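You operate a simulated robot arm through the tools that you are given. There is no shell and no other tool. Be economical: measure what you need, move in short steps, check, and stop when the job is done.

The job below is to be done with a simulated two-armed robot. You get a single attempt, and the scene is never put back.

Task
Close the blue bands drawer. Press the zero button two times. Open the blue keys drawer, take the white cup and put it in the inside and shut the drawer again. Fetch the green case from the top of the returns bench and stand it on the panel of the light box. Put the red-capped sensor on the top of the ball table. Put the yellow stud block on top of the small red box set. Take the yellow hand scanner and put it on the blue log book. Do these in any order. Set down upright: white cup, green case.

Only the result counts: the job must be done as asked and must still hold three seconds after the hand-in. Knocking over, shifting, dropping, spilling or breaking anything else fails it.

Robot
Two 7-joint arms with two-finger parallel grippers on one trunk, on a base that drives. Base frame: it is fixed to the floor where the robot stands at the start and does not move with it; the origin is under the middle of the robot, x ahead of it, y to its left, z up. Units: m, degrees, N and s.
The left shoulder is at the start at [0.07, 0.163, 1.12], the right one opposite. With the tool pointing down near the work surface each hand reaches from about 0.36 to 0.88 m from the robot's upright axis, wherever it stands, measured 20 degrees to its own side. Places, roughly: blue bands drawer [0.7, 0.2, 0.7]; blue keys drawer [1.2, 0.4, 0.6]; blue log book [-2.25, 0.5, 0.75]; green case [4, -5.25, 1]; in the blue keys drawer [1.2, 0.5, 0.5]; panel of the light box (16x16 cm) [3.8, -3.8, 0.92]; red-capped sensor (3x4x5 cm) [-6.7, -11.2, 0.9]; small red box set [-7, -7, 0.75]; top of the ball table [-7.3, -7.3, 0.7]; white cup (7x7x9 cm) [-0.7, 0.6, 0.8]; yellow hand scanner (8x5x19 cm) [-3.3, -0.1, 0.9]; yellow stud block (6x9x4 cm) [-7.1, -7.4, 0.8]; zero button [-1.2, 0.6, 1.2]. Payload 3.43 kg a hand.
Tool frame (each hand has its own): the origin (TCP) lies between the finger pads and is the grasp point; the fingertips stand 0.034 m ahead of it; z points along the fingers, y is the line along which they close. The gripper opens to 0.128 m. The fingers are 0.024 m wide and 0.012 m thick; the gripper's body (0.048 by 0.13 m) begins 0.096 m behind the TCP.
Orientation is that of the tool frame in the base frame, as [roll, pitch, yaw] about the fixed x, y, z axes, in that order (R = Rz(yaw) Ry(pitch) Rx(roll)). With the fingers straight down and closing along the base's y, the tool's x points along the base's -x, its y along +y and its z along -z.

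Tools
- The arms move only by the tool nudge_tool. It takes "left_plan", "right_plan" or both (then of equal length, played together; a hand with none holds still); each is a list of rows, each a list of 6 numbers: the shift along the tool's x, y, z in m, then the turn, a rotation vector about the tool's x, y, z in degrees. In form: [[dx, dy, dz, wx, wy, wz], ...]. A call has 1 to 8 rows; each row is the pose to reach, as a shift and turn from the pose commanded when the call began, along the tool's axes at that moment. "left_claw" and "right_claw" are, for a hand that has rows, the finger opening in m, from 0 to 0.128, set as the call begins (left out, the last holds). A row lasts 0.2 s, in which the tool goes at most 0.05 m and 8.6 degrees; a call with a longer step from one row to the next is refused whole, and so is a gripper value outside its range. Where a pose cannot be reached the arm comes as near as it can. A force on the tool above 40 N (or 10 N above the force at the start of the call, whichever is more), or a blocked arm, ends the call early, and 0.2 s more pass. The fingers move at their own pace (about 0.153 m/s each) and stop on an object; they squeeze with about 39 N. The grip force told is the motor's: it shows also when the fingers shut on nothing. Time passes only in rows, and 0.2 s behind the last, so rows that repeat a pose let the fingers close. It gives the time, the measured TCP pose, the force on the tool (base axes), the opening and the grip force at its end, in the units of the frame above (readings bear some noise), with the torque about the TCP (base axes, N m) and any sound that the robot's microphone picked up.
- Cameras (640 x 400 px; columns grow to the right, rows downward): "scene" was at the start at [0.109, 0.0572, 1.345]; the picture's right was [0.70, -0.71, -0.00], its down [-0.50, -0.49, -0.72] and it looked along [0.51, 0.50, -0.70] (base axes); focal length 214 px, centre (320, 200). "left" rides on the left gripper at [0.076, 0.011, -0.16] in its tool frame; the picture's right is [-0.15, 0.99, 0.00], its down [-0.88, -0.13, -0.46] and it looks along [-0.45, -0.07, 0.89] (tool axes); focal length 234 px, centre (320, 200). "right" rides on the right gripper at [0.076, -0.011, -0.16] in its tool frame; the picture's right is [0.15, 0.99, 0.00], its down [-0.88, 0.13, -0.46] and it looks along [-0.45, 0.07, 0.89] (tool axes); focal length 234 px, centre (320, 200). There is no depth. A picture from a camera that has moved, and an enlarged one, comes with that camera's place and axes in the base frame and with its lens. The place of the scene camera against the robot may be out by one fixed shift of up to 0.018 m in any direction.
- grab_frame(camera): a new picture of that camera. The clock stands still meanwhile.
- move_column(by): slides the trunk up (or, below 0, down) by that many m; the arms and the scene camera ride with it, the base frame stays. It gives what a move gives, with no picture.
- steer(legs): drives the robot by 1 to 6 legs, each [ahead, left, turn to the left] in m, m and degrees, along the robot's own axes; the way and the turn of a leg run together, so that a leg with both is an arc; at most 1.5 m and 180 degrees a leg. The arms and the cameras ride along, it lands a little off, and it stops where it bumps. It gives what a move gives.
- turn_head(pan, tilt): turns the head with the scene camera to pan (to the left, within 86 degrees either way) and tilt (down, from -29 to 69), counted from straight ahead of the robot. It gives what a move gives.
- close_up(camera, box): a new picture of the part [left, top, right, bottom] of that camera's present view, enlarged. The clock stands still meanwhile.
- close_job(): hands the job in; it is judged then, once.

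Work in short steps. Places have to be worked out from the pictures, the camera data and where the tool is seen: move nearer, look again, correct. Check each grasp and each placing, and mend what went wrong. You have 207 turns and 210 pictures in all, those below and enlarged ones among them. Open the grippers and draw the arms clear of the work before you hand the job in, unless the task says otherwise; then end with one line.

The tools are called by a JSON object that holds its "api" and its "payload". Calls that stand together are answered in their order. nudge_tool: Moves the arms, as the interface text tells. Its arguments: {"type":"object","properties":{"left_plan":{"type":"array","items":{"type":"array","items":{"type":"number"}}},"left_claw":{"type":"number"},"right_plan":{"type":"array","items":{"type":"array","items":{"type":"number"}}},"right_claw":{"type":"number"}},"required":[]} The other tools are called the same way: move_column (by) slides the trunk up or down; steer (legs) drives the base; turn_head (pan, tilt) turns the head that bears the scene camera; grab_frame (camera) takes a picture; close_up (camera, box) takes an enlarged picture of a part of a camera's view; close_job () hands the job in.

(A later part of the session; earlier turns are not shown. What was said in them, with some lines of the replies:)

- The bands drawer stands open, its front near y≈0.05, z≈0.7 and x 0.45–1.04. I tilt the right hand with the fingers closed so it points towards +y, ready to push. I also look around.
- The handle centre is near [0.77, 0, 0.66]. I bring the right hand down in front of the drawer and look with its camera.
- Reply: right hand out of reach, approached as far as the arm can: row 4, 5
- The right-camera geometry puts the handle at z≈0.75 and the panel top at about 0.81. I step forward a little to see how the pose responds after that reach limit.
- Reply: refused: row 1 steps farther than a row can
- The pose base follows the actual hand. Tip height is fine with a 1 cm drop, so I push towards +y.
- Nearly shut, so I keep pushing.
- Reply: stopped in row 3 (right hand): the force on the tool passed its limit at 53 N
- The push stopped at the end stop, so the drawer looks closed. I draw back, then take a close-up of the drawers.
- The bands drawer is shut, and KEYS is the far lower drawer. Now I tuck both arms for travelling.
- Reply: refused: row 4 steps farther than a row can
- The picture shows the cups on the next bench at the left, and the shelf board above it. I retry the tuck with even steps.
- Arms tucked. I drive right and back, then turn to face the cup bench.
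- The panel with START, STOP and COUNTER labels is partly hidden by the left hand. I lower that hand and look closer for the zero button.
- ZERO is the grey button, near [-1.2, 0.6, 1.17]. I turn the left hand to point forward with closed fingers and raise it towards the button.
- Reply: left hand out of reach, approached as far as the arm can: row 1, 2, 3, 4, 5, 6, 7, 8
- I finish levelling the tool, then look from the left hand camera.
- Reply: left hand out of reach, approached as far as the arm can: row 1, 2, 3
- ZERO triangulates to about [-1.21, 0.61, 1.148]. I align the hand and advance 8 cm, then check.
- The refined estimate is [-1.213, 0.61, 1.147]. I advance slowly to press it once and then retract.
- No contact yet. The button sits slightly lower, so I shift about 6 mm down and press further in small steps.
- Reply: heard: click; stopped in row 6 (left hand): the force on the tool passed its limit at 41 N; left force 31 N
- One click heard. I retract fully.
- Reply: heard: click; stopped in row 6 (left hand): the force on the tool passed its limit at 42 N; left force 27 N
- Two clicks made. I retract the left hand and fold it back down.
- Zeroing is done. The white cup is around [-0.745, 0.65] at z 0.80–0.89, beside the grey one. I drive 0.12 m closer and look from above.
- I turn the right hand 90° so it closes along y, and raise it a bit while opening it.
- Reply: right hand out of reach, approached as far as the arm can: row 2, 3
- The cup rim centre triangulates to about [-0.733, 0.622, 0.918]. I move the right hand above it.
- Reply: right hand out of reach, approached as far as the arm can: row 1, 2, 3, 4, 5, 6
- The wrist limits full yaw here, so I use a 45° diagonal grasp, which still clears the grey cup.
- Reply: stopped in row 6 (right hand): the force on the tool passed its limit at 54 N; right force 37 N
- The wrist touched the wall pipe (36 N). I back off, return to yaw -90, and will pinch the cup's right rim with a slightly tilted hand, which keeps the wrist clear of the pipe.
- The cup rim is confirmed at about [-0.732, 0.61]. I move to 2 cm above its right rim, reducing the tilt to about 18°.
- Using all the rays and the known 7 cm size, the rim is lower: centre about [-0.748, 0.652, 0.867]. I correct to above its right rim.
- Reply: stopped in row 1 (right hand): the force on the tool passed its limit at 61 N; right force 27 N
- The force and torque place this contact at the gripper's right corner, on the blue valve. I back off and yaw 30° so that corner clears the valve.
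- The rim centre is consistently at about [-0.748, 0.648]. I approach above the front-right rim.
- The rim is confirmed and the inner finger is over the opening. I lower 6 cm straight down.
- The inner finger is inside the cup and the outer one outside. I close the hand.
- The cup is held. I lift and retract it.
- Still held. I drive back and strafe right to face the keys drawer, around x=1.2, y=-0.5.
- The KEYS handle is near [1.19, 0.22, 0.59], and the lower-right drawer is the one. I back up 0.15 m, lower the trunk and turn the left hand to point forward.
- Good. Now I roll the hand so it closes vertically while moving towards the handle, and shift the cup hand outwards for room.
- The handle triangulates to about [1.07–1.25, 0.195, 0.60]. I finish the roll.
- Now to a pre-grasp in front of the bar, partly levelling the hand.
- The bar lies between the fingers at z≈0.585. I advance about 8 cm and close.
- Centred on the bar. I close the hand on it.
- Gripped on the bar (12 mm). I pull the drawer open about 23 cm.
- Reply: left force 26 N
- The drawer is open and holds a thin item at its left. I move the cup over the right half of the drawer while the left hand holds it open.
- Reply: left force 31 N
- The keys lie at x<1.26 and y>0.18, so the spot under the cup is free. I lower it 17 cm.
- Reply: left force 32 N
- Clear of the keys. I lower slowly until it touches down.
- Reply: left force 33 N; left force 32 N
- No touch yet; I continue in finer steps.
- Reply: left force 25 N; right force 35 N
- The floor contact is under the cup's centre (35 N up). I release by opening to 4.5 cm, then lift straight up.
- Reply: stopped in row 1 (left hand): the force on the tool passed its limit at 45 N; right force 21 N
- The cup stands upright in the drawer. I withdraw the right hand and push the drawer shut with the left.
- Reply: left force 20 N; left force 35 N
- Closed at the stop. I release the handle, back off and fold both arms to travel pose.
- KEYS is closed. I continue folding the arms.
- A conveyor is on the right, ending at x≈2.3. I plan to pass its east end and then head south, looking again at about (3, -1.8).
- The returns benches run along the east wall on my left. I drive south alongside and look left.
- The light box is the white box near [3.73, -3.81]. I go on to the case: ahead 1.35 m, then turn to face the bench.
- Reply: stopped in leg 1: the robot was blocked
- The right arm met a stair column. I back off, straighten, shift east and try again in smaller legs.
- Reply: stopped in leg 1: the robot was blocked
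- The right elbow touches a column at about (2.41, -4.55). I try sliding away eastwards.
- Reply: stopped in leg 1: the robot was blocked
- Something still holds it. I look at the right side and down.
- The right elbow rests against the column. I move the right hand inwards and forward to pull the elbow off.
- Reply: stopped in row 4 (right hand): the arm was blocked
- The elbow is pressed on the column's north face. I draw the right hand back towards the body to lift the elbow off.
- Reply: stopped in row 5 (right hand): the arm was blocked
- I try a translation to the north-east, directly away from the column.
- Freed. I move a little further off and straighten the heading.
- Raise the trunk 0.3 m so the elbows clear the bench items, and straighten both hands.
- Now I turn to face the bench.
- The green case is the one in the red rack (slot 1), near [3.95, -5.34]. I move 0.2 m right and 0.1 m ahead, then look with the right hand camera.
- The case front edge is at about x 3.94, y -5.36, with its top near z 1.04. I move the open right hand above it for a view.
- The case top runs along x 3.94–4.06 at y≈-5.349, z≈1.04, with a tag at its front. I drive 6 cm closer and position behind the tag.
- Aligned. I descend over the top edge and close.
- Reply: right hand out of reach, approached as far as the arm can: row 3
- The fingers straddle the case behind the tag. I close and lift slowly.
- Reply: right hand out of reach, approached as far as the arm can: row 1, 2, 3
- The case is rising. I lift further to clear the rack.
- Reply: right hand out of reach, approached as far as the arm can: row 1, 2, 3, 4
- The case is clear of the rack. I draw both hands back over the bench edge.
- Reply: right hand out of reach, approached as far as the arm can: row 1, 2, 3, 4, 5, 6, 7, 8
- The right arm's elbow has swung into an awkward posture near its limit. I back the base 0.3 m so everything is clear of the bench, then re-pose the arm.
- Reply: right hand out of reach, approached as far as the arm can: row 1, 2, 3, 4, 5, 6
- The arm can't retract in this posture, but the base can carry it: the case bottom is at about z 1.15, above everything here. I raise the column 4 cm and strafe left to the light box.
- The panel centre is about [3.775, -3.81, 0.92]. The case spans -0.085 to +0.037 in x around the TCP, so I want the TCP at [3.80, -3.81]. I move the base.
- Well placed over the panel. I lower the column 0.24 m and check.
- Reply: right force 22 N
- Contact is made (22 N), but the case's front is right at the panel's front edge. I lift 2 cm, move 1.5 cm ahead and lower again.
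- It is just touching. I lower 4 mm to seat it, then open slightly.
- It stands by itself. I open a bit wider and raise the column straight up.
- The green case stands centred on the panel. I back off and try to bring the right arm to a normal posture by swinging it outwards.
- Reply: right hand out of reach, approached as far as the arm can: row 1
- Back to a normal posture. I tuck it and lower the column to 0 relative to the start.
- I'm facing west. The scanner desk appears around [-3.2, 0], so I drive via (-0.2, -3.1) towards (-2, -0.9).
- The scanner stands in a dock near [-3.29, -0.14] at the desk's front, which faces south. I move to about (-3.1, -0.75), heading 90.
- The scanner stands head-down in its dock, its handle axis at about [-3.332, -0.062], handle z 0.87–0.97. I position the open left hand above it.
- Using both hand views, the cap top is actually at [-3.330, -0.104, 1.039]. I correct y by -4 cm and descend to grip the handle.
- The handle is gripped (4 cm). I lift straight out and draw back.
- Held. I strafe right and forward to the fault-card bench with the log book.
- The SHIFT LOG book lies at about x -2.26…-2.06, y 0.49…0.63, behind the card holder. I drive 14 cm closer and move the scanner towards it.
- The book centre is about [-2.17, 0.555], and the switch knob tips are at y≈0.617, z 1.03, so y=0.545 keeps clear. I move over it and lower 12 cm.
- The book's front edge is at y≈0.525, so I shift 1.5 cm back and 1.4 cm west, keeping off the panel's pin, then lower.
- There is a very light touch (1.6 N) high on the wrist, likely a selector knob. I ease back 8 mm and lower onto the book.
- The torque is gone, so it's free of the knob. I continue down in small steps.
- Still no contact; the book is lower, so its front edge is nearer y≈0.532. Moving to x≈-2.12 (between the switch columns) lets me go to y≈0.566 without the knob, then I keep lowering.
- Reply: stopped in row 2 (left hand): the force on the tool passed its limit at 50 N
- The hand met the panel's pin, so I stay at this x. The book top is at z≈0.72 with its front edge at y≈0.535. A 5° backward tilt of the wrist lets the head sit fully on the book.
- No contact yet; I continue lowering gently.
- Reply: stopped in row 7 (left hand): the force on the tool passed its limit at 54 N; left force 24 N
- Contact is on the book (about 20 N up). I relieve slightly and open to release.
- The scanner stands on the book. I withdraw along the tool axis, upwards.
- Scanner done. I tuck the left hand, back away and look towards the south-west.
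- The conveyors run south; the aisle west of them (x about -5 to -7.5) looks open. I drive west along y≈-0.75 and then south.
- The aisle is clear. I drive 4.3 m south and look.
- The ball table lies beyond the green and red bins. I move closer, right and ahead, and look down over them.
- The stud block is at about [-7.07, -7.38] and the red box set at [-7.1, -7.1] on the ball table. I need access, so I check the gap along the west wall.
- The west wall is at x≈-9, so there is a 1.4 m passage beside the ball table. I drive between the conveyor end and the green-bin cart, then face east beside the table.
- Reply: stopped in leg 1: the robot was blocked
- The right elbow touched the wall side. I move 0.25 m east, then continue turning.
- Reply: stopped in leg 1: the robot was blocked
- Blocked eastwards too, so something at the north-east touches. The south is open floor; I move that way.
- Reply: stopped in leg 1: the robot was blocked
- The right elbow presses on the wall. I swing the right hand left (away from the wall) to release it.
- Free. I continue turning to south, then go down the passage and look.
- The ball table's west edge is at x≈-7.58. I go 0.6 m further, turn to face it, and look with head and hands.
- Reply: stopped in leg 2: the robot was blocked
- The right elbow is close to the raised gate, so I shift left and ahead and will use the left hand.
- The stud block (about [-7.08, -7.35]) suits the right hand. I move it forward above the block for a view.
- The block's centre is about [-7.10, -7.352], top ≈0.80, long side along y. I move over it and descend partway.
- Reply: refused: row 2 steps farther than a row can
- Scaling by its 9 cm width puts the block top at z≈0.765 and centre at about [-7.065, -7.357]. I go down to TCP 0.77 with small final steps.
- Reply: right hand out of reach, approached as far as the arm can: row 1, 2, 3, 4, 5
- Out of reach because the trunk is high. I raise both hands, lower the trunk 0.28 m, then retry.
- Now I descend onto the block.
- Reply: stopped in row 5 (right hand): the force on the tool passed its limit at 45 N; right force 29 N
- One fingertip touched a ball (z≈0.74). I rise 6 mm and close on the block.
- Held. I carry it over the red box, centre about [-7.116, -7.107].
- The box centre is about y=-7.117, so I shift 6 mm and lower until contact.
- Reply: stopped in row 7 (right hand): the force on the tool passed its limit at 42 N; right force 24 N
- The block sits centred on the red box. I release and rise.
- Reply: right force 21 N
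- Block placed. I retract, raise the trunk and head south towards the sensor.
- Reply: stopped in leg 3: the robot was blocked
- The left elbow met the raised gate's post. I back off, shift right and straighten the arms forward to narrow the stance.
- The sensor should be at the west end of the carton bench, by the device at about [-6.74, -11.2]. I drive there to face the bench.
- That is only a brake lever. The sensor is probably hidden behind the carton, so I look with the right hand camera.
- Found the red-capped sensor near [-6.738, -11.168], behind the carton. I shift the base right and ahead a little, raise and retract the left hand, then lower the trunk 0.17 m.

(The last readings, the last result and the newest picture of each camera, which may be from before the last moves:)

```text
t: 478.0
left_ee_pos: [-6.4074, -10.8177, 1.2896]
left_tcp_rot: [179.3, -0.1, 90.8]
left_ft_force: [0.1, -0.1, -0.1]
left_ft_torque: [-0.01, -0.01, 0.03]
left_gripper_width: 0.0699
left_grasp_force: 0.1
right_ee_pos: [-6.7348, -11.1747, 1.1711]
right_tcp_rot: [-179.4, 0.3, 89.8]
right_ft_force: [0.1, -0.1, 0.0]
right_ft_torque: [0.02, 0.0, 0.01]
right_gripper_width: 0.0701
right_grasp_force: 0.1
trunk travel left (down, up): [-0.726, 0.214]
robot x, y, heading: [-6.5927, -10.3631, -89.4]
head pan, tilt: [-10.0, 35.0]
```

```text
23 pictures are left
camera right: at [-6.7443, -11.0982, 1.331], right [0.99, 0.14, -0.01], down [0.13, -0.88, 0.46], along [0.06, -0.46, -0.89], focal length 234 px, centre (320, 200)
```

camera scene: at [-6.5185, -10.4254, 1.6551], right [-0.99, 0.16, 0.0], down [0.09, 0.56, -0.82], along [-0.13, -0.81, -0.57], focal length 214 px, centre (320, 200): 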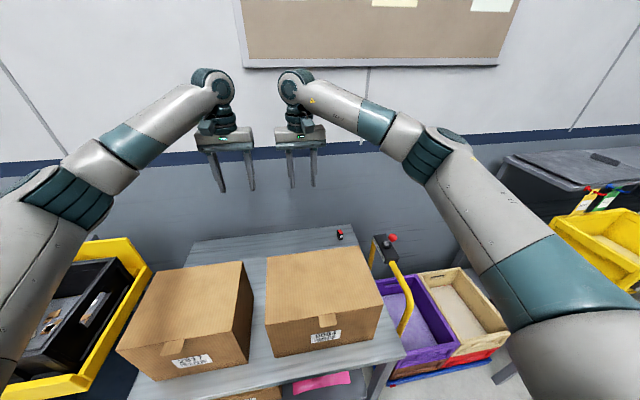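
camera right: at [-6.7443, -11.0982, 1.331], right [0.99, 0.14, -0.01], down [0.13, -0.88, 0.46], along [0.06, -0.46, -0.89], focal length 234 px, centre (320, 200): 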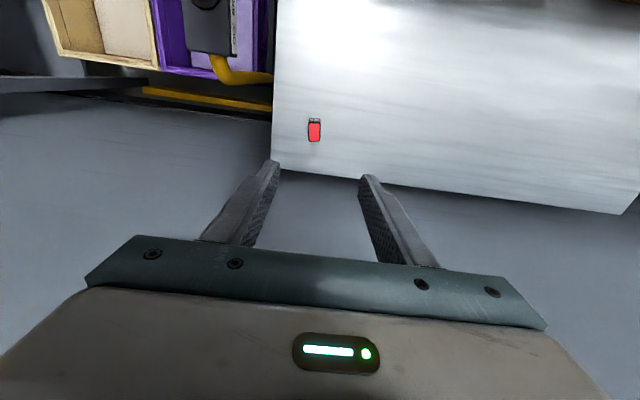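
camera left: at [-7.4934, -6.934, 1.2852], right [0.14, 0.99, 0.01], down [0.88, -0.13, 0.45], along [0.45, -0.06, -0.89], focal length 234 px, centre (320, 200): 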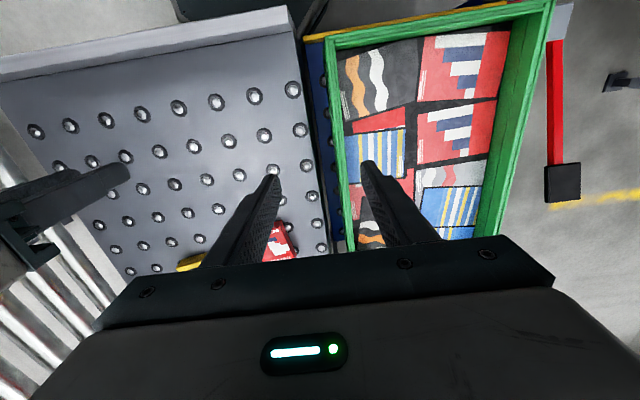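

The sensor triangulates to [-6.747, -11.188], top z≈0.87. I descend partway and check.

{"api": "nudge_tool", "payload": {"right_plan": [[-0.006, -0.006, 0.04, 0, 0, 0], [-0.013, -0.012, 0.08, 0, 0, 0], [-0.013, -0.012, 0.12, 0, 0, 0], [-0.013, -0.012, 0.16, 0, 0, 0], [-0.013, -0.012, 0.2, 0, 0, 0], [-0.013, -0.012, 0.235, 0, 0, 0]]}}

{"api": "grab_frame", "payload": {"camera": "right"}}

```text
t: 479.4
left_ee_pos: [-6.4082, -10.8176, 1.2894]
left_tcp_rot: [179.4, -0.1, 90.8]
left_ft_force: [-0.1, -0.2, -0.4]
left_ft_torque: [0.01, -0.01, 0.0]
left_gripper_width: 0.07
left_grasp_force: 0.1
right_ee_pos: [-6.7472, -11.1878, 0.9374]
right_tcp_rot: [-179.6, 0.4, 89.8]
right_ft_force: [-1.0, 0.0, -0.6]
right_ft_torque: [-0.02, -0.03, 0.03]
right_gripper_width: 0.07
right_grasp_force: 0.0
trunk travel left (down, up): [-0.726, 0.214]
robot x, y, heading: [-6.5947, -10.3611, -89.5]
head pan, tilt: [-10.0, 35.0]
```

```text
22 pictures are left
camera right: at [-6.7569, -11.1099, 1.0969], right [0.99, 0.14, -0.01], down [0.13, -0.88, 0.46], along [0.06, -0.46, -0.89], focal length 234 px, centre (320, 200)
```

right: 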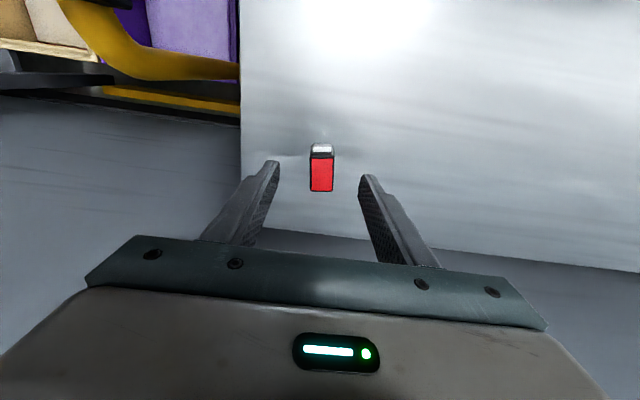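

Aligned; the red top is at z≈0.888. I descend to TCP 0.88 and close.

{"api": "nudge_tool", "payload": {"right_plan": [[0.003, 0, 0.03, 0, 0, 0], [0.003, 0, 0.05, 0, 0, 0], [0.003, 0, 0.058, 0, 0, 0]]}}

{"api": "nudge_tool", "payload": {"right_plan": [[0, 0, 0, 0, 0, 0], [0, 0, 0, 0, 0, 0], [0, 0, 0, 0, 0, 0]], "right_claw": 0.0}}

{"api": "nudge_tool", "payload": {"right_plan": [[0, 0, -0.04, 0, 0, 0], [0, 0, -0.08, 0, 0, 0], [0, 0, -0.12, 0, 0, 0], [0, 0, -0.16, 0, 0, 0], [0, 0, -0.2, 0, 0, 0], [0, 0, -0.24, 0, 0, 0], [0, 0, -0.28, 0, 0, 0]]}}

{"api": "grab_frame", "payload": {"camera": "right"}}

```text
t: 480.2
left_ee_pos: [-6.4086, -10.8117, 1.2927]
left_tcp_rot: [179.4, 0.1, 90.7]
left_ft_force: [-0.7, -1.0, 0.7]
left_ft_torque: [0.03, -0.01, 0.02]
left_gripper_width: 0.0698
left_grasp_force: 0.0
right_ee_pos: [-6.7461, -11.1851, 0.8946]
right_tcp_rot: [-179.8, 1.3, 89.8]
right_ft_force: [-2.3, 28.4, 30.9]
right_ft_torque: [1.27, -1.13, 1.19]
right_gripper_width: 0.0679
right_grasp_force: 0.0
trunk travel left (down, up): [-0.726, 0.214]
robot x, y, heading: [-6.5958, -10.3632, -89.7]
head pan, tilt: [-10.0, 35.0]
stopped in row 3 (right hand): the force on the tool passed its limit at 51 N (the readings are from after the stop); the commanded pose is now the measured one
```

```text
t: 481.0
left_ee_pos: [-6.4054, -10.8122, 1.2927]
left_tcp_rot: [179.4, 0.2, 90.9]
left_ft_force: [-1.0, -0.2, 1.6]
left_ft_torque: [-0.03, -0.01, -0.01]
left_gripper_width: 0.07
left_grasp_force: 0.1
right_ee_pos: [-6.7445, -11.1894, 0.895]
right_tcp_rot: [-179.6, 1.7, 89.7]
right_ft_force: [7.8, 0.4, 39.0]
right_ft_torque: [0.4, -0.83, -0.34]
right_gripper_width: 0.0213
right_grasp_force: 39.4
trunk travel left (down, up): [-0.726, 0.214]
robot x, y, heading: [-6.5959, -10.3644, -89.2]
head pan, tilt: [-10.0, 35.0]
```

```text
t: 482.6
left_ee_pos: [-6.4068, -10.8161, 1.29]
left_tcp_rot: [179.5, 0.0, 90.8]
left_ft_force: [-0.5, 0.5, 1.2]
left_ft_torque: [-0.01, 0.06, -0.01]
left_gripper_width: 0.0701
left_grasp_force: 0.0
right_ee_pos: [-6.7436, -11.1823, 1.1652]
right_tcp_rot: [-179.6, 1.2, 89.7]
right_ft_force: [-0.1, 1.3, -1.3]
right_ft_torque: [-0.04, 0.03, 0.01]
right_gripper_width: 0.0209
right_grasp_force: 39.2
trunk travel left (down, up): [-0.726, 0.214]
robot x, y, heading: [-6.5975, -10.3605, -89.5]
head pan, tilt: [-10.0, 35.0]
```

```text
21 pictures are left
camera right: at [-6.7538, -11.1032, 1.3241], right [0.99, 0.14, -0.01], down [0.13, -0.87, 0.47], along [0.06, -0.47, -0.88], focal length 234 px, centre (320, 200)
```

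right: 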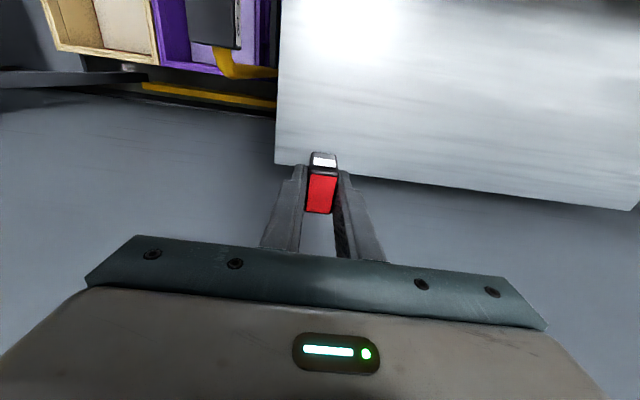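

The sensor is held. I raise the trunk, reverse, strafe to the wall passage and reverse north beside the ball table.

{"api": "move_column", "payload": {"by": 0.15}}

{"api": "steer", "payload": {"legs": [[-0.55, 0, 0], [0, -0.82, 0], [0, -0.81, -0.5], [-1.4, 0, 0]]}}

{"api": "turn_head", "payload": {"pan": 80, "tilt": 35}}

{"api": "grab_frame", "payload": {"camera": "scene"}}

```text
t: 484.4
left_ee_pos: [-6.4081, -10.8181, 1.4401]
left_tcp_rot: [179.4, -0.1, 90.8]
left_ft_force: [0.3, 0.5, 0.1]
left_ft_torque: [0.04, 0.0, 0.0]
left_gripper_width: 0.0701
left_grasp_force: 0.0
right_ee_pos: [-6.7457, -11.1835, 1.3148]
right_tcp_rot: [-179.6, 1.1, 89.7]
right_ft_force: [-0.3, -0.1, 0.5]
right_ft_torque: [0.0, 0.01, 0.0]
right_gripper_width: 0.0209
right_grasp_force: 39.3
trunk travel left (down, up): [-0.876, 0.064]
robot x, y, heading: [-6.5963, -10.3613, -89.6]
head pan, tilt: [-10.0, 35.0]
```

```text
t: 502.3
left_ee_pos: [-8.0613, -8.8423, 1.4396]
left_tcp_rot: [179.3, -0.1, 90.9]
left_ft_force: [0.3, 0.3, 0.0]
left_ft_torque: [0.0, -0.01, 0.0]
left_gripper_width: 0.0699
left_grasp_force: 0.0
right_ee_pos: [-8.4012, -9.2081, 1.3141]
right_tcp_rot: [-179.6, 1.1, 89.8]
right_ft_force: [-0.2, 0.1, -0.2]
right_ft_torque: [0.01, -0.02, -0.02]
right_gripper_width: 0.0213
right_grasp_force: 38.8
trunk travel left (down, up): [-0.876, 0.064]
robot x, y, heading: [-8.2517, -8.3846, -89.2]
head pan, tilt: [-10.0, 35.0]
```

```text
t: 504.0
left_ee_pos: [-8.0618, -8.841, 1.4401]
left_tcp_rot: [179.4, -0.1, 90.9]
left_ft_force: [0.2, -0.3, -0.2]
left_ft_torque: [0.0, -0.02, 0.04]
left_gripper_width: 0.0699
left_grasp_force: 0.1
right_ee_pos: [-8.3998, -9.2077, 1.3141]
right_tcp_rot: [-179.6, 1.2, 89.7]
right_ft_force: [0.2, 0.8, -0.8]
right_ft_torque: [0.02, 0.0, 0.0]
right_gripper_width: 0.021
right_grasp_force: 38.9
trunk travel left (down, up): [-0.876, 0.064]
robot x, y, heading: [-8.2499, -8.3832, -89.2]
head pan, tilt: [80.0, 35.0]
```

```text
20 pictures are left
camera scene: at [-8.1624, -8.451, 1.6348], right [-0.16, -0.99, 0.0], down [-0.57, 0.09, -0.82], along [0.81, -0.13, -0.57], focal length 214 px, centre (320, 200)
```

scene: 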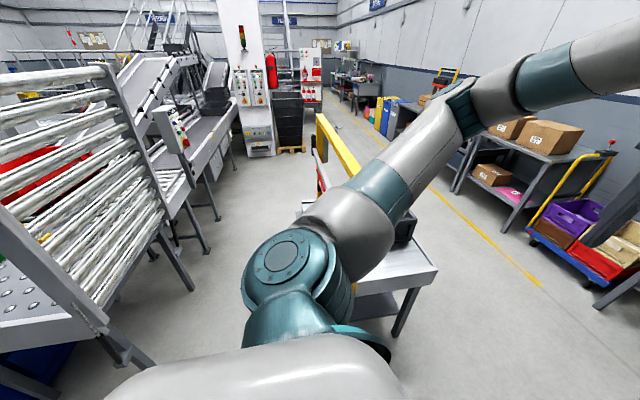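

{"api": "steer", "payload": {"legs": [[-1.4, 0, -0.5], [0, 0.1, 0]]}}

{"api": "nudge_tool", "payload": {"right_plan": [[0.045, 0.01, 0, 0, 0, 0], [0.09, 0.02, 0, 0, 0, 0], [0.135, 0.03, 0, 0, 0, 0], [0.18, 0.04, 0, 0, 0, 0], [0.225, 0.05, 0, 0, 0, 0], [0.27, 0.06, 0, 0, 0, 0], [0.31, 0.07, 0, 0, 0, 0], [0.34, 0.08, 0, 0, 0, 0]]}}

{"api": "steer", "payload": {"legs": [[0, 0, 90]]}}

{"api": "turn_head", "payload": {"pan": 0, "tilt": 45}}

{"api": "grab_frame", "payload": {"camera": "scene"}}

```text
t: 511.6
left_ee_pos: [-7.9858, -7.4575, 1.442]
left_tcp_rot: [179.1, -0.1, 89.7]
left_ft_force: [-0.6, -0.2, -0.1]
left_ft_torque: [0.01, -0.07, -0.03]
left_gripper_width: 0.07
left_grasp_force: 0.0
right_ee_pos: [-8.3304, -7.8171, 1.3131]
right_tcp_rot: [-179.9, 1.2, 88.5]
right_ft_force: [-0.3, 0.0, -0.2]
right_ft_torque: [-0.03, -0.03, -0.02]
right_gripper_width: 0.0213
right_grasp_force: 38.8
trunk travel left (down, up): [-0.876, 0.064]
robot x, y, heading: [-8.1574, -6.9976, -90.6]
head pan, tilt: [80.0, 35.0]
```

```text
t: 513.4
left_ee_pos: [-7.9796, -7.4563, 1.4406]
left_tcp_rot: [179.3, -0.1, 89.7]
left_ft_force: [-1.6, -0.4, 0.5]
left_ft_torque: [-0.01, 0.01, 0.01]
left_gripper_width: 0.0703
left_grasp_force: 0.1
right_ee_pos: [-8.2386, -7.4783, 1.3087]
right_tcp_rot: [-179.7, 1.2, 88.4]
right_ft_force: [-1.0, -0.2, -0.6]
right_ft_torque: [0.02, -0.01, 0.02]
right_gripper_width: 0.0215
right_grasp_force: 38.7
trunk travel left (down, up): [-0.876, 0.064]
robot x, y, heading: [-8.1582, -6.9933, -90.6]
head pan, tilt: [80.0, 35.0]
```

```text
t: 517.6
left_ee_pos: [-7.6986, -6.8205, 1.4395]
left_tcp_rot: [179.3, -0.1, 179.5]
left_ft_force: [-0.5, -0.9, 0.3]
left_ft_torque: [-0.01, 0.0, 0.02]
left_gripper_width: 0.07
left_grasp_force: 0.2
right_ee_pos: [-7.6762, -7.0792, 1.3085]
right_tcp_rot: [-179.7, 1.2, 178.4]
right_ft_force: [-0.8, 0.1, -0.6]
right_ft_torque: [0.01, 0.01, -0.02]
right_gripper_width: 0.0213
right_grasp_force: 39.2
trunk travel left (down, up): [-0.876, 0.064]
robot x, y, heading: [-8.155, -6.9973, -0.3]
head pan, tilt: [80.0, 35.0]
```

```text
t: 519.2
left_ee_pos: [-7.6985, -6.8213, 1.4405]
left_tcp_rot: [179.4, -0.1, 179.6]
left_ft_force: [-0.1, -0.2, 1.0]
left_ft_torque: [0.01, -0.01, 0.02]
left_gripper_width: 0.0701
left_grasp_force: 0.1
right_ee_pos: [-7.6767, -7.0778, 1.3077]
right_tcp_rot: [-179.6, 1.1, 178.3]
right_ft_force: [0.7, 1.4, -0.6]
right_ft_torque: [0.0, 0.0, 0.01]
right_gripper_width: 0.021
right_grasp_force: 39.5
trunk travel left (down, up): [-0.876, 0.064]
robot x, y, heading: [-8.1557, -6.999, -0.4]
head pan, tilt: [0.0, 45.0]
```

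```text
19 pictures are left
camera scene: at [-8.0253, -6.999, 1.62], right [-0.01, -1.0, 0.0], down [-0.71, 0.01, -0.71], along [0.71, -0.01, -0.71], focal length 214 px, centre (320, 200)
```

scene: 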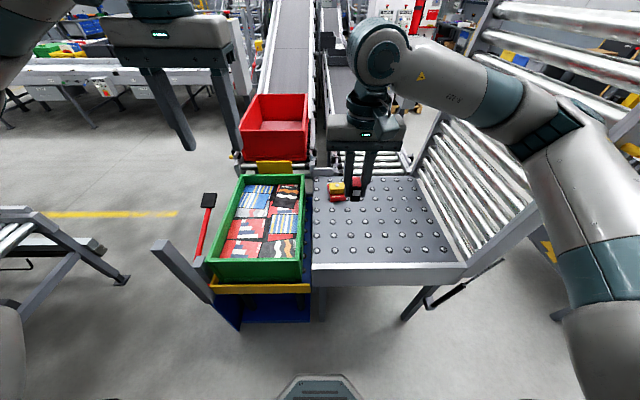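

I drive 0.2 m closer, lower the trunk and extend the right hand over the table's near part to pick a spot between the balls.

{"api": "steer", "payload": {"legs": [[0.2, -0.05, 0]]}}

{"api": "move_column", "payload": {"by": -0.28}}

{"api": "nudge_tool", "payload": {"right_plan": [[-0.02, -0.03, 0.02, 0, 0, 0], [-0.04, -0.06, 0.05, 0, 0, 0], [-0.06, -0.09, 0.08, 0, 0, 0], [-0.08, -0.12, 0.11, 0, 0, 0], [-0.1, -0.12, 0.14, 0, 0, 0]]}}

{"api": "grab_frame", "payload": {"camera": "right"}}

```text
t: 520.8
left_ee_pos: [-7.5059, -6.8728, 1.4421]
left_tcp_rot: [179.4, 0.1, 179.4]
left_ft_force: [-1.2, 0.1, 0.3]
left_ft_torque: [-0.03, -0.08, 0.01]
left_gripper_width: 0.0702
left_grasp_force: 0.1
right_ee_pos: [-7.4852, -7.1301, 1.3105]
right_tcp_rot: [-179.6, 1.4, 178.4]
right_ft_force: [-1.0, 0.6, -1.1]
right_ft_torque: [-0.02, -0.02, 0.01]
right_gripper_width: 0.0211
right_grasp_force: 38.8
trunk travel left (down, up): [-0.876, 0.064]
robot x, y, heading: [-7.9608, -7.0485, -0.7]
head pan, tilt: [0.0, 45.0]
```

```text
t: 523.6
left_ee_pos: [-7.5023, -6.873, 1.1606]
left_tcp_rot: [179.5, 0.0, 179.5]
left_ft_force: [0.5, -0.6, -0.2]
left_ft_torque: [0.0, 0.01, 0.0]
left_gripper_width: 0.0698
left_grasp_force: 0.1
right_ee_pos: [-7.4824, -7.1317, 1.0282]
right_tcp_rot: [-179.6, 1.2, 178.3]
right_ft_force: [-0.4, 0.1, -0.7]
right_ft_torque: [0.0, 0.01, 0.0]
right_gripper_width: 0.0213
right_grasp_force: 38.7
trunk travel left (down, up): [-0.596, 0.344]
robot x, y, heading: [-7.9605, -7.0468, -1.1]
head pan, tilt: [0.0, 45.0]
```

```text
t: 524.8
left_ee_pos: [-7.5014, -6.8723, 1.1601]
left_tcp_rot: [179.6, -0.1, 179.4]
left_ft_force: [0.6, 1.4, -0.5]
left_ft_torque: [0.01, 0.03, -0.01]
left_gripper_width: 0.07
left_grasp_force: 0.1
right_ee_pos: [-7.3808, -7.2563, 0.8896]
right_tcp_rot: [-179.6, 1.1, 178.4]
right_ft_force: [0.9, 0.7, -0.3]
right_ft_torque: [-0.05, 0.01, 0.04]
right_gripper_width: 0.0212
right_grasp_force: 38.9
trunk travel left (down, up): [-0.596, 0.344]
robot x, y, heading: [-7.9607, -7.0482, -0.6]
head pan, tilt: [0.0, 45.0]
```

```text
18 pictures are left
camera right: at [-7.4593, -7.2641, 1.0492], right [-0.12, 0.99, -0.01], down [0.87, 0.11, 0.47], along [0.47, 0.05, -0.88], focal length 234 px, centre (320, 200)
```

right: 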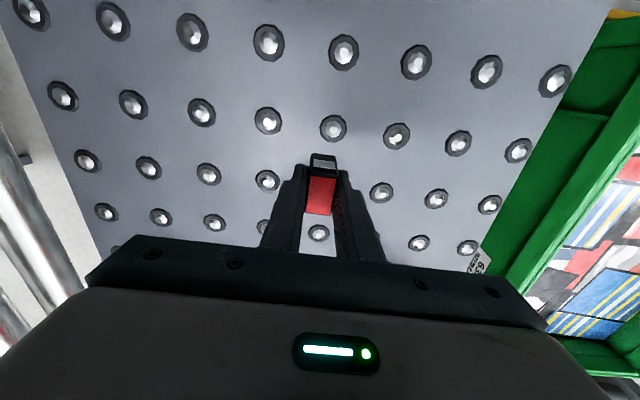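

The ball grid is spaced 8.5 cm; a clear cell centre is at [-7.3575, -7.2845]. I align over it and descend.

{"api": "nudge_tool", "payload": {"right_plan": [[-0.012, -0.014, 0.0, 0, 0, 0], [-0.0235, -0.028, 0.01, 0, 0, 0], [-0.0235, -0.028, 0.05, 0, 0, 0], [-0.0235, -0.028, 0.085, 0, 0, 0], [-0.0235, -0.028, 0.1, 0, 0, 0]]}}

{"api": "grab_frame", "payload": {"camera": "right"}}

```text
t: 526.0
left_ee_pos: [-7.5027, -6.8738, 1.1605]
left_tcp_rot: [179.4, 0.0, 179.5]
left_ft_force: [0.3, -0.2, 0.5]
left_ft_torque: [-0.01, -0.01, 0.0]
left_gripper_width: 0.0701
left_grasp_force: 0.1
right_ee_pos: [-7.3583, -7.2833, 0.7895]
right_tcp_rot: [-179.7, 1.2, 178.3]
right_ft_force: [-0.8, -0.7, -1.3]
right_ft_torque: [0.04, 0.02, -0.02]
right_gripper_width: 0.0214
right_grasp_force: 38.7
trunk travel left (down, up): [-0.596, 0.344]
robot x, y, heading: [-7.9651, -7.051, -0.7]
head pan, tilt: [0.0, 45.0]
```

```text
17 pictures are left
camera right: at [-7.438, -7.2916, 0.9479], right [-0.12, 0.99, -0.01], down [0.87, 0.11, 0.47], along [0.47, 0.05, -0.88], focal length 234 px, centre (320, 200)
```

right: 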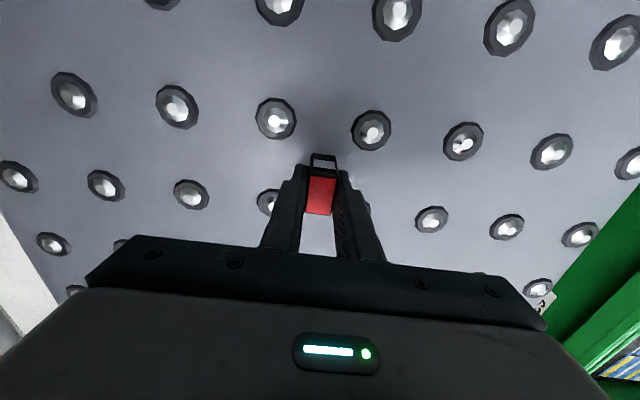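

It is centred between the balls. I lower in fine steps to contact.

{"api": "nudge_tool", "payload": {"right_plan": [[0, 0, 0.006, 0, 0, 0], [0, 0, 0.011, 0, 0, 0], [0, 0, 0.015, 0, 0, 0], [0, 0, 0.019, 0, 0, 0], [0, 0, 0.023, 0, 0, 0], [0, 0, 0.027, 0, 0, 0], [0, 0, 0.031, 0, 0, 0], [0, 0, 0.035, 0, 0, 0]]}}

```text
t: 527.4
left_ee_pos: [-7.5031, -6.8741, 1.162]
left_tcp_rot: [179.5, 0.1, 179.3]
left_ft_force: [0.4, 0.5, 0.0]
left_ft_torque: [0.02, 0.02, -0.01]
left_gripper_width: 0.07
left_grasp_force: 0.0
right_ee_pos: [-7.3555, -7.2846, 0.7742]
right_tcp_rot: [-179.9, 1.9, 178.2]
right_ft_force: [-9.5, -0.9, 20.9]
right_ft_torque: [0.3, 0.59, 0.15]
right_gripper_width: 0.0211
right_grasp_force: 38.9
trunk travel left (down, up): [-0.596, 0.344]
robot x, y, heading: [-7.9631, -7.0511, -0.6]
head pan, tilt: [0.0, 45.0]
stopped in row 6 (right hand): the force on the tool passed its limit at 45 N (the readings are from after the stop); the commanded pose is now the measured one
```

Contact is at TCP 0.774. I release gently and rise.

{"api": "nudge_tool", "payload": {"right_plan": [[0, 0, -0.002, 0, 0, 0], [0, 0, -0.002, 0, 0, 0], [0, 0, -0.002, 0, 0, 0]], "right_claw": 0.06}}

{"api": "nudge_tool", "payload": {"right_plan": [[0, 0, -0.03, 0, 0, 0], [0, 0, -0.07, 0, 0, 0], [0, 0, -0.11, 0, 0, 0], [0, 0, -0.15, 0, 0, 0], [0, 0, -0.19, 0, 0, 0], [0, 0, -0.23, 0, 0, 0]]}}

{"api": "grab_frame", "payload": {"camera": "right"}}

```text
t: 528.2
left_ee_pos: [-7.5024, -6.8736, 1.1608]
left_tcp_rot: [179.2, 0.0, 179.5]
left_ft_force: [0.2, 0.2, 0.0]
left_ft_torque: [0.0, -0.02, -0.01]
left_gripper_width: 0.0698
left_grasp_force: 0.0
right_ee_pos: [-7.3547, -7.2845, 0.7752]
right_tcp_rot: [-179.8, 1.7, 178.1]
right_ft_force: [0.6, -10.3, 14.5]
right_ft_torque: [0.19, 0.11, 0.06]
right_gripper_width: 0.0548
right_grasp_force: 0.1
trunk travel left (down, up): [-0.596, 0.344]
robot x, y, heading: [-7.9613, -7.0514, -0.9]
head pan, tilt: [0.0, 45.0]
```

```text
t: 529.6
left_ee_pos: [-7.5022, -6.8733, 1.1605]
left_tcp_rot: [179.3, 0.1, 179.4]
left_ft_force: [-0.3, -0.6, 0.3]
left_ft_torque: [0.01, 0.0, 0.0]
left_gripper_width: 0.0702
left_grasp_force: 0.1
right_ee_pos: [-7.362, -7.2835, 1.0042]
right_tcp_rot: [-179.7, 1.7, 178.1]
right_ft_force: [0.0, 0.4, 0.8]
right_ft_torque: [-0.02, -0.01, 0.01]
right_gripper_width: 0.0598
right_grasp_force: 0.0
trunk travel left (down, up): [-0.596, 0.344]
robot x, y, heading: [-7.9618, -7.0465, -1.0]
head pan, tilt: [0.0, 45.0]
```

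```text
16 pictures are left
camera right: at [-7.4419, -7.2923, 1.1626], right [-0.12, 0.99, -0.01], down [0.87, 0.1, 0.48], along [0.48, 0.05, -0.88], focal length 234 px, centre (320, 200)
```

right: 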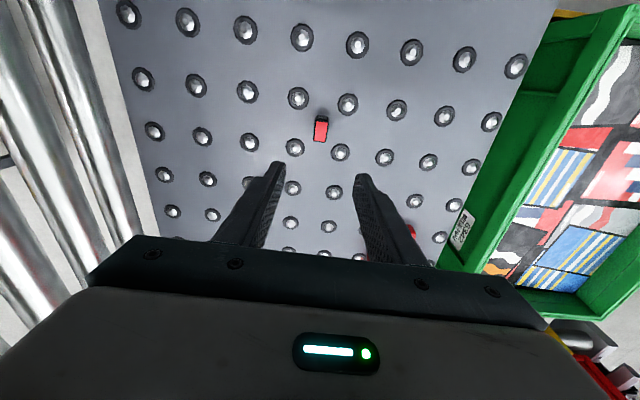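

The sensor stands on the ball table. I draw both arms back and open, then check the whole table.

{"api": "nudge_tool", "payload": {"right_plan": [[0.03, 0.005, -0.02, 0, 0, 0], [0.06, 0.01, -0.04, 0, 0, 0], [0.09, 0.015, -0.06, 0, 0, 0], [0.12, 0.02, -0.08, 0, 0, 0]], "right_claw": 0.1, "left_plan": [[0.005, 0, 0, 0, 0, 0], [0.01, 0, 0, 0, 0, 0], [0.015, 0, 0, 0, 0, 0], [0.02, 0, 0, 0, 0, 0]], "left_claw": 0.1}}

{"api": "steer", "payload": {"legs": [[-0.2, 0, 0]]}}

{"api": "grab_frame", "payload": {"camera": "scene"}}

{"api": "close_up", "payload": {"camera": "scene", "box": [280, 150, 440, 270]}}

```text
t: 530.6
left_ee_pos: [-7.5249, -6.872, 1.1602]
left_tcp_rot: [179.4, 0.1, 179.4]
left_ft_force: [-0.1, -0.9, -0.2]
left_ft_torque: [-0.03, -0.03, 0.0]
left_gripper_width: 0.0998
left_grasp_force: 0.0
right_ee_pos: [-7.4869, -7.262, 1.078]
right_tcp_rot: [-179.8, 1.8, 178.2]
right_ft_force: [0.4, 0.1, -0.5]
right_ft_torque: [-0.02, -0.05, -0.05]
right_gripper_width: 0.1
right_grasp_force: 0.0
trunk travel left (down, up): [-0.596, 0.344]
robot x, y, heading: [-7.9599, -7.0492, -0.5]
head pan, tilt: [0.0, 45.0]
```

```text
t: 532.2
left_ee_pos: [-7.723, -6.8722, 1.1609]
left_tcp_rot: [179.4, 0.0, 179.4]
left_ft_force: [0.3, 0.8, 0.3]
left_ft_torque: [0.0, -0.01, 0.02]
left_gripper_width: 0.0999
left_grasp_force: 0.0
right_ee_pos: [-7.6861, -7.2622, 1.0784]
right_tcp_rot: [-179.7, 1.6, 178.0]
right_ft_force: [-0.6, -0.3, -0.1]
right_ft_torque: [0.01, 0.0, 0.01]
right_gripper_width: 0.1
right_grasp_force: 0.0
trunk travel left (down, up): [-0.596, 0.344]
robot x, y, heading: [-8.1596, -7.0463, -0.8]
head pan, tilt: [0.0, 45.0]
```

```text
15 pictures are left
camera scene: at [-8.0299, -7.0488, 1.34], right [-0.01, -1.0, 0.0], down [-0.71, 0.01, -0.71], along [0.71, -0.01, -0.71], focal length 214 px, centre (320, 200)
```

scene: 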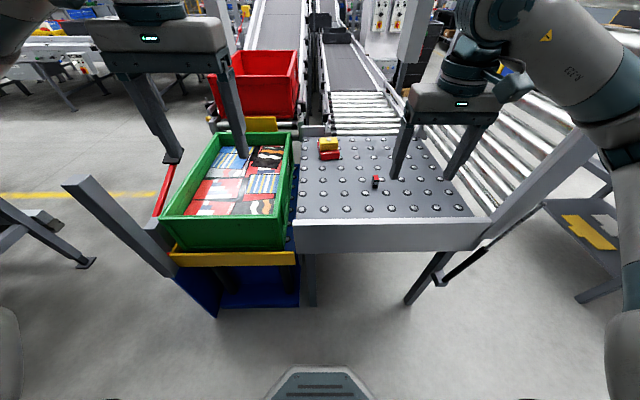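

```text
3.33 times, centred on (360, 210) of scene
camera zoom: at [-8.0299, -7.0488, 1.34], right [-0.01, -1.0, 0.0], down [-0.71, 0.01, -0.71], along [0.71, -0.01, -0.71], focal length 715 px, centre (187, 167)
```

zoom: 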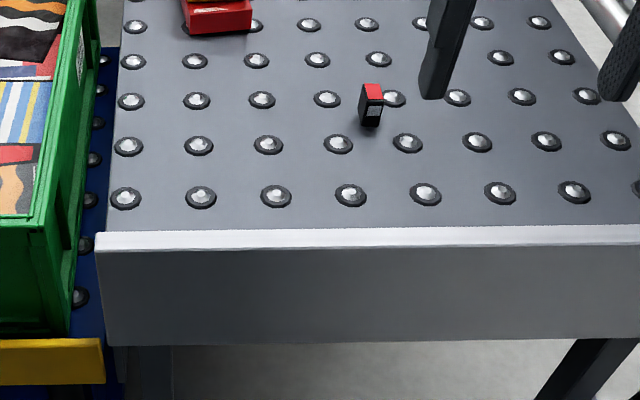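

The sensor stands on the ball table and the stud block is on the red box. Both arms are clear and the grippers are open, so I hand in.

{"api": "close_job", "payload": {}}

```text
The job is handed in.
```

All seven tasks are done and the job is handed in; along the way the arms bumped a wall pipe, a valve, a stair column, a switch pin, a wall and the roller gate, and nothing looked moved in the pictures I took, though I did not re-check every spot.
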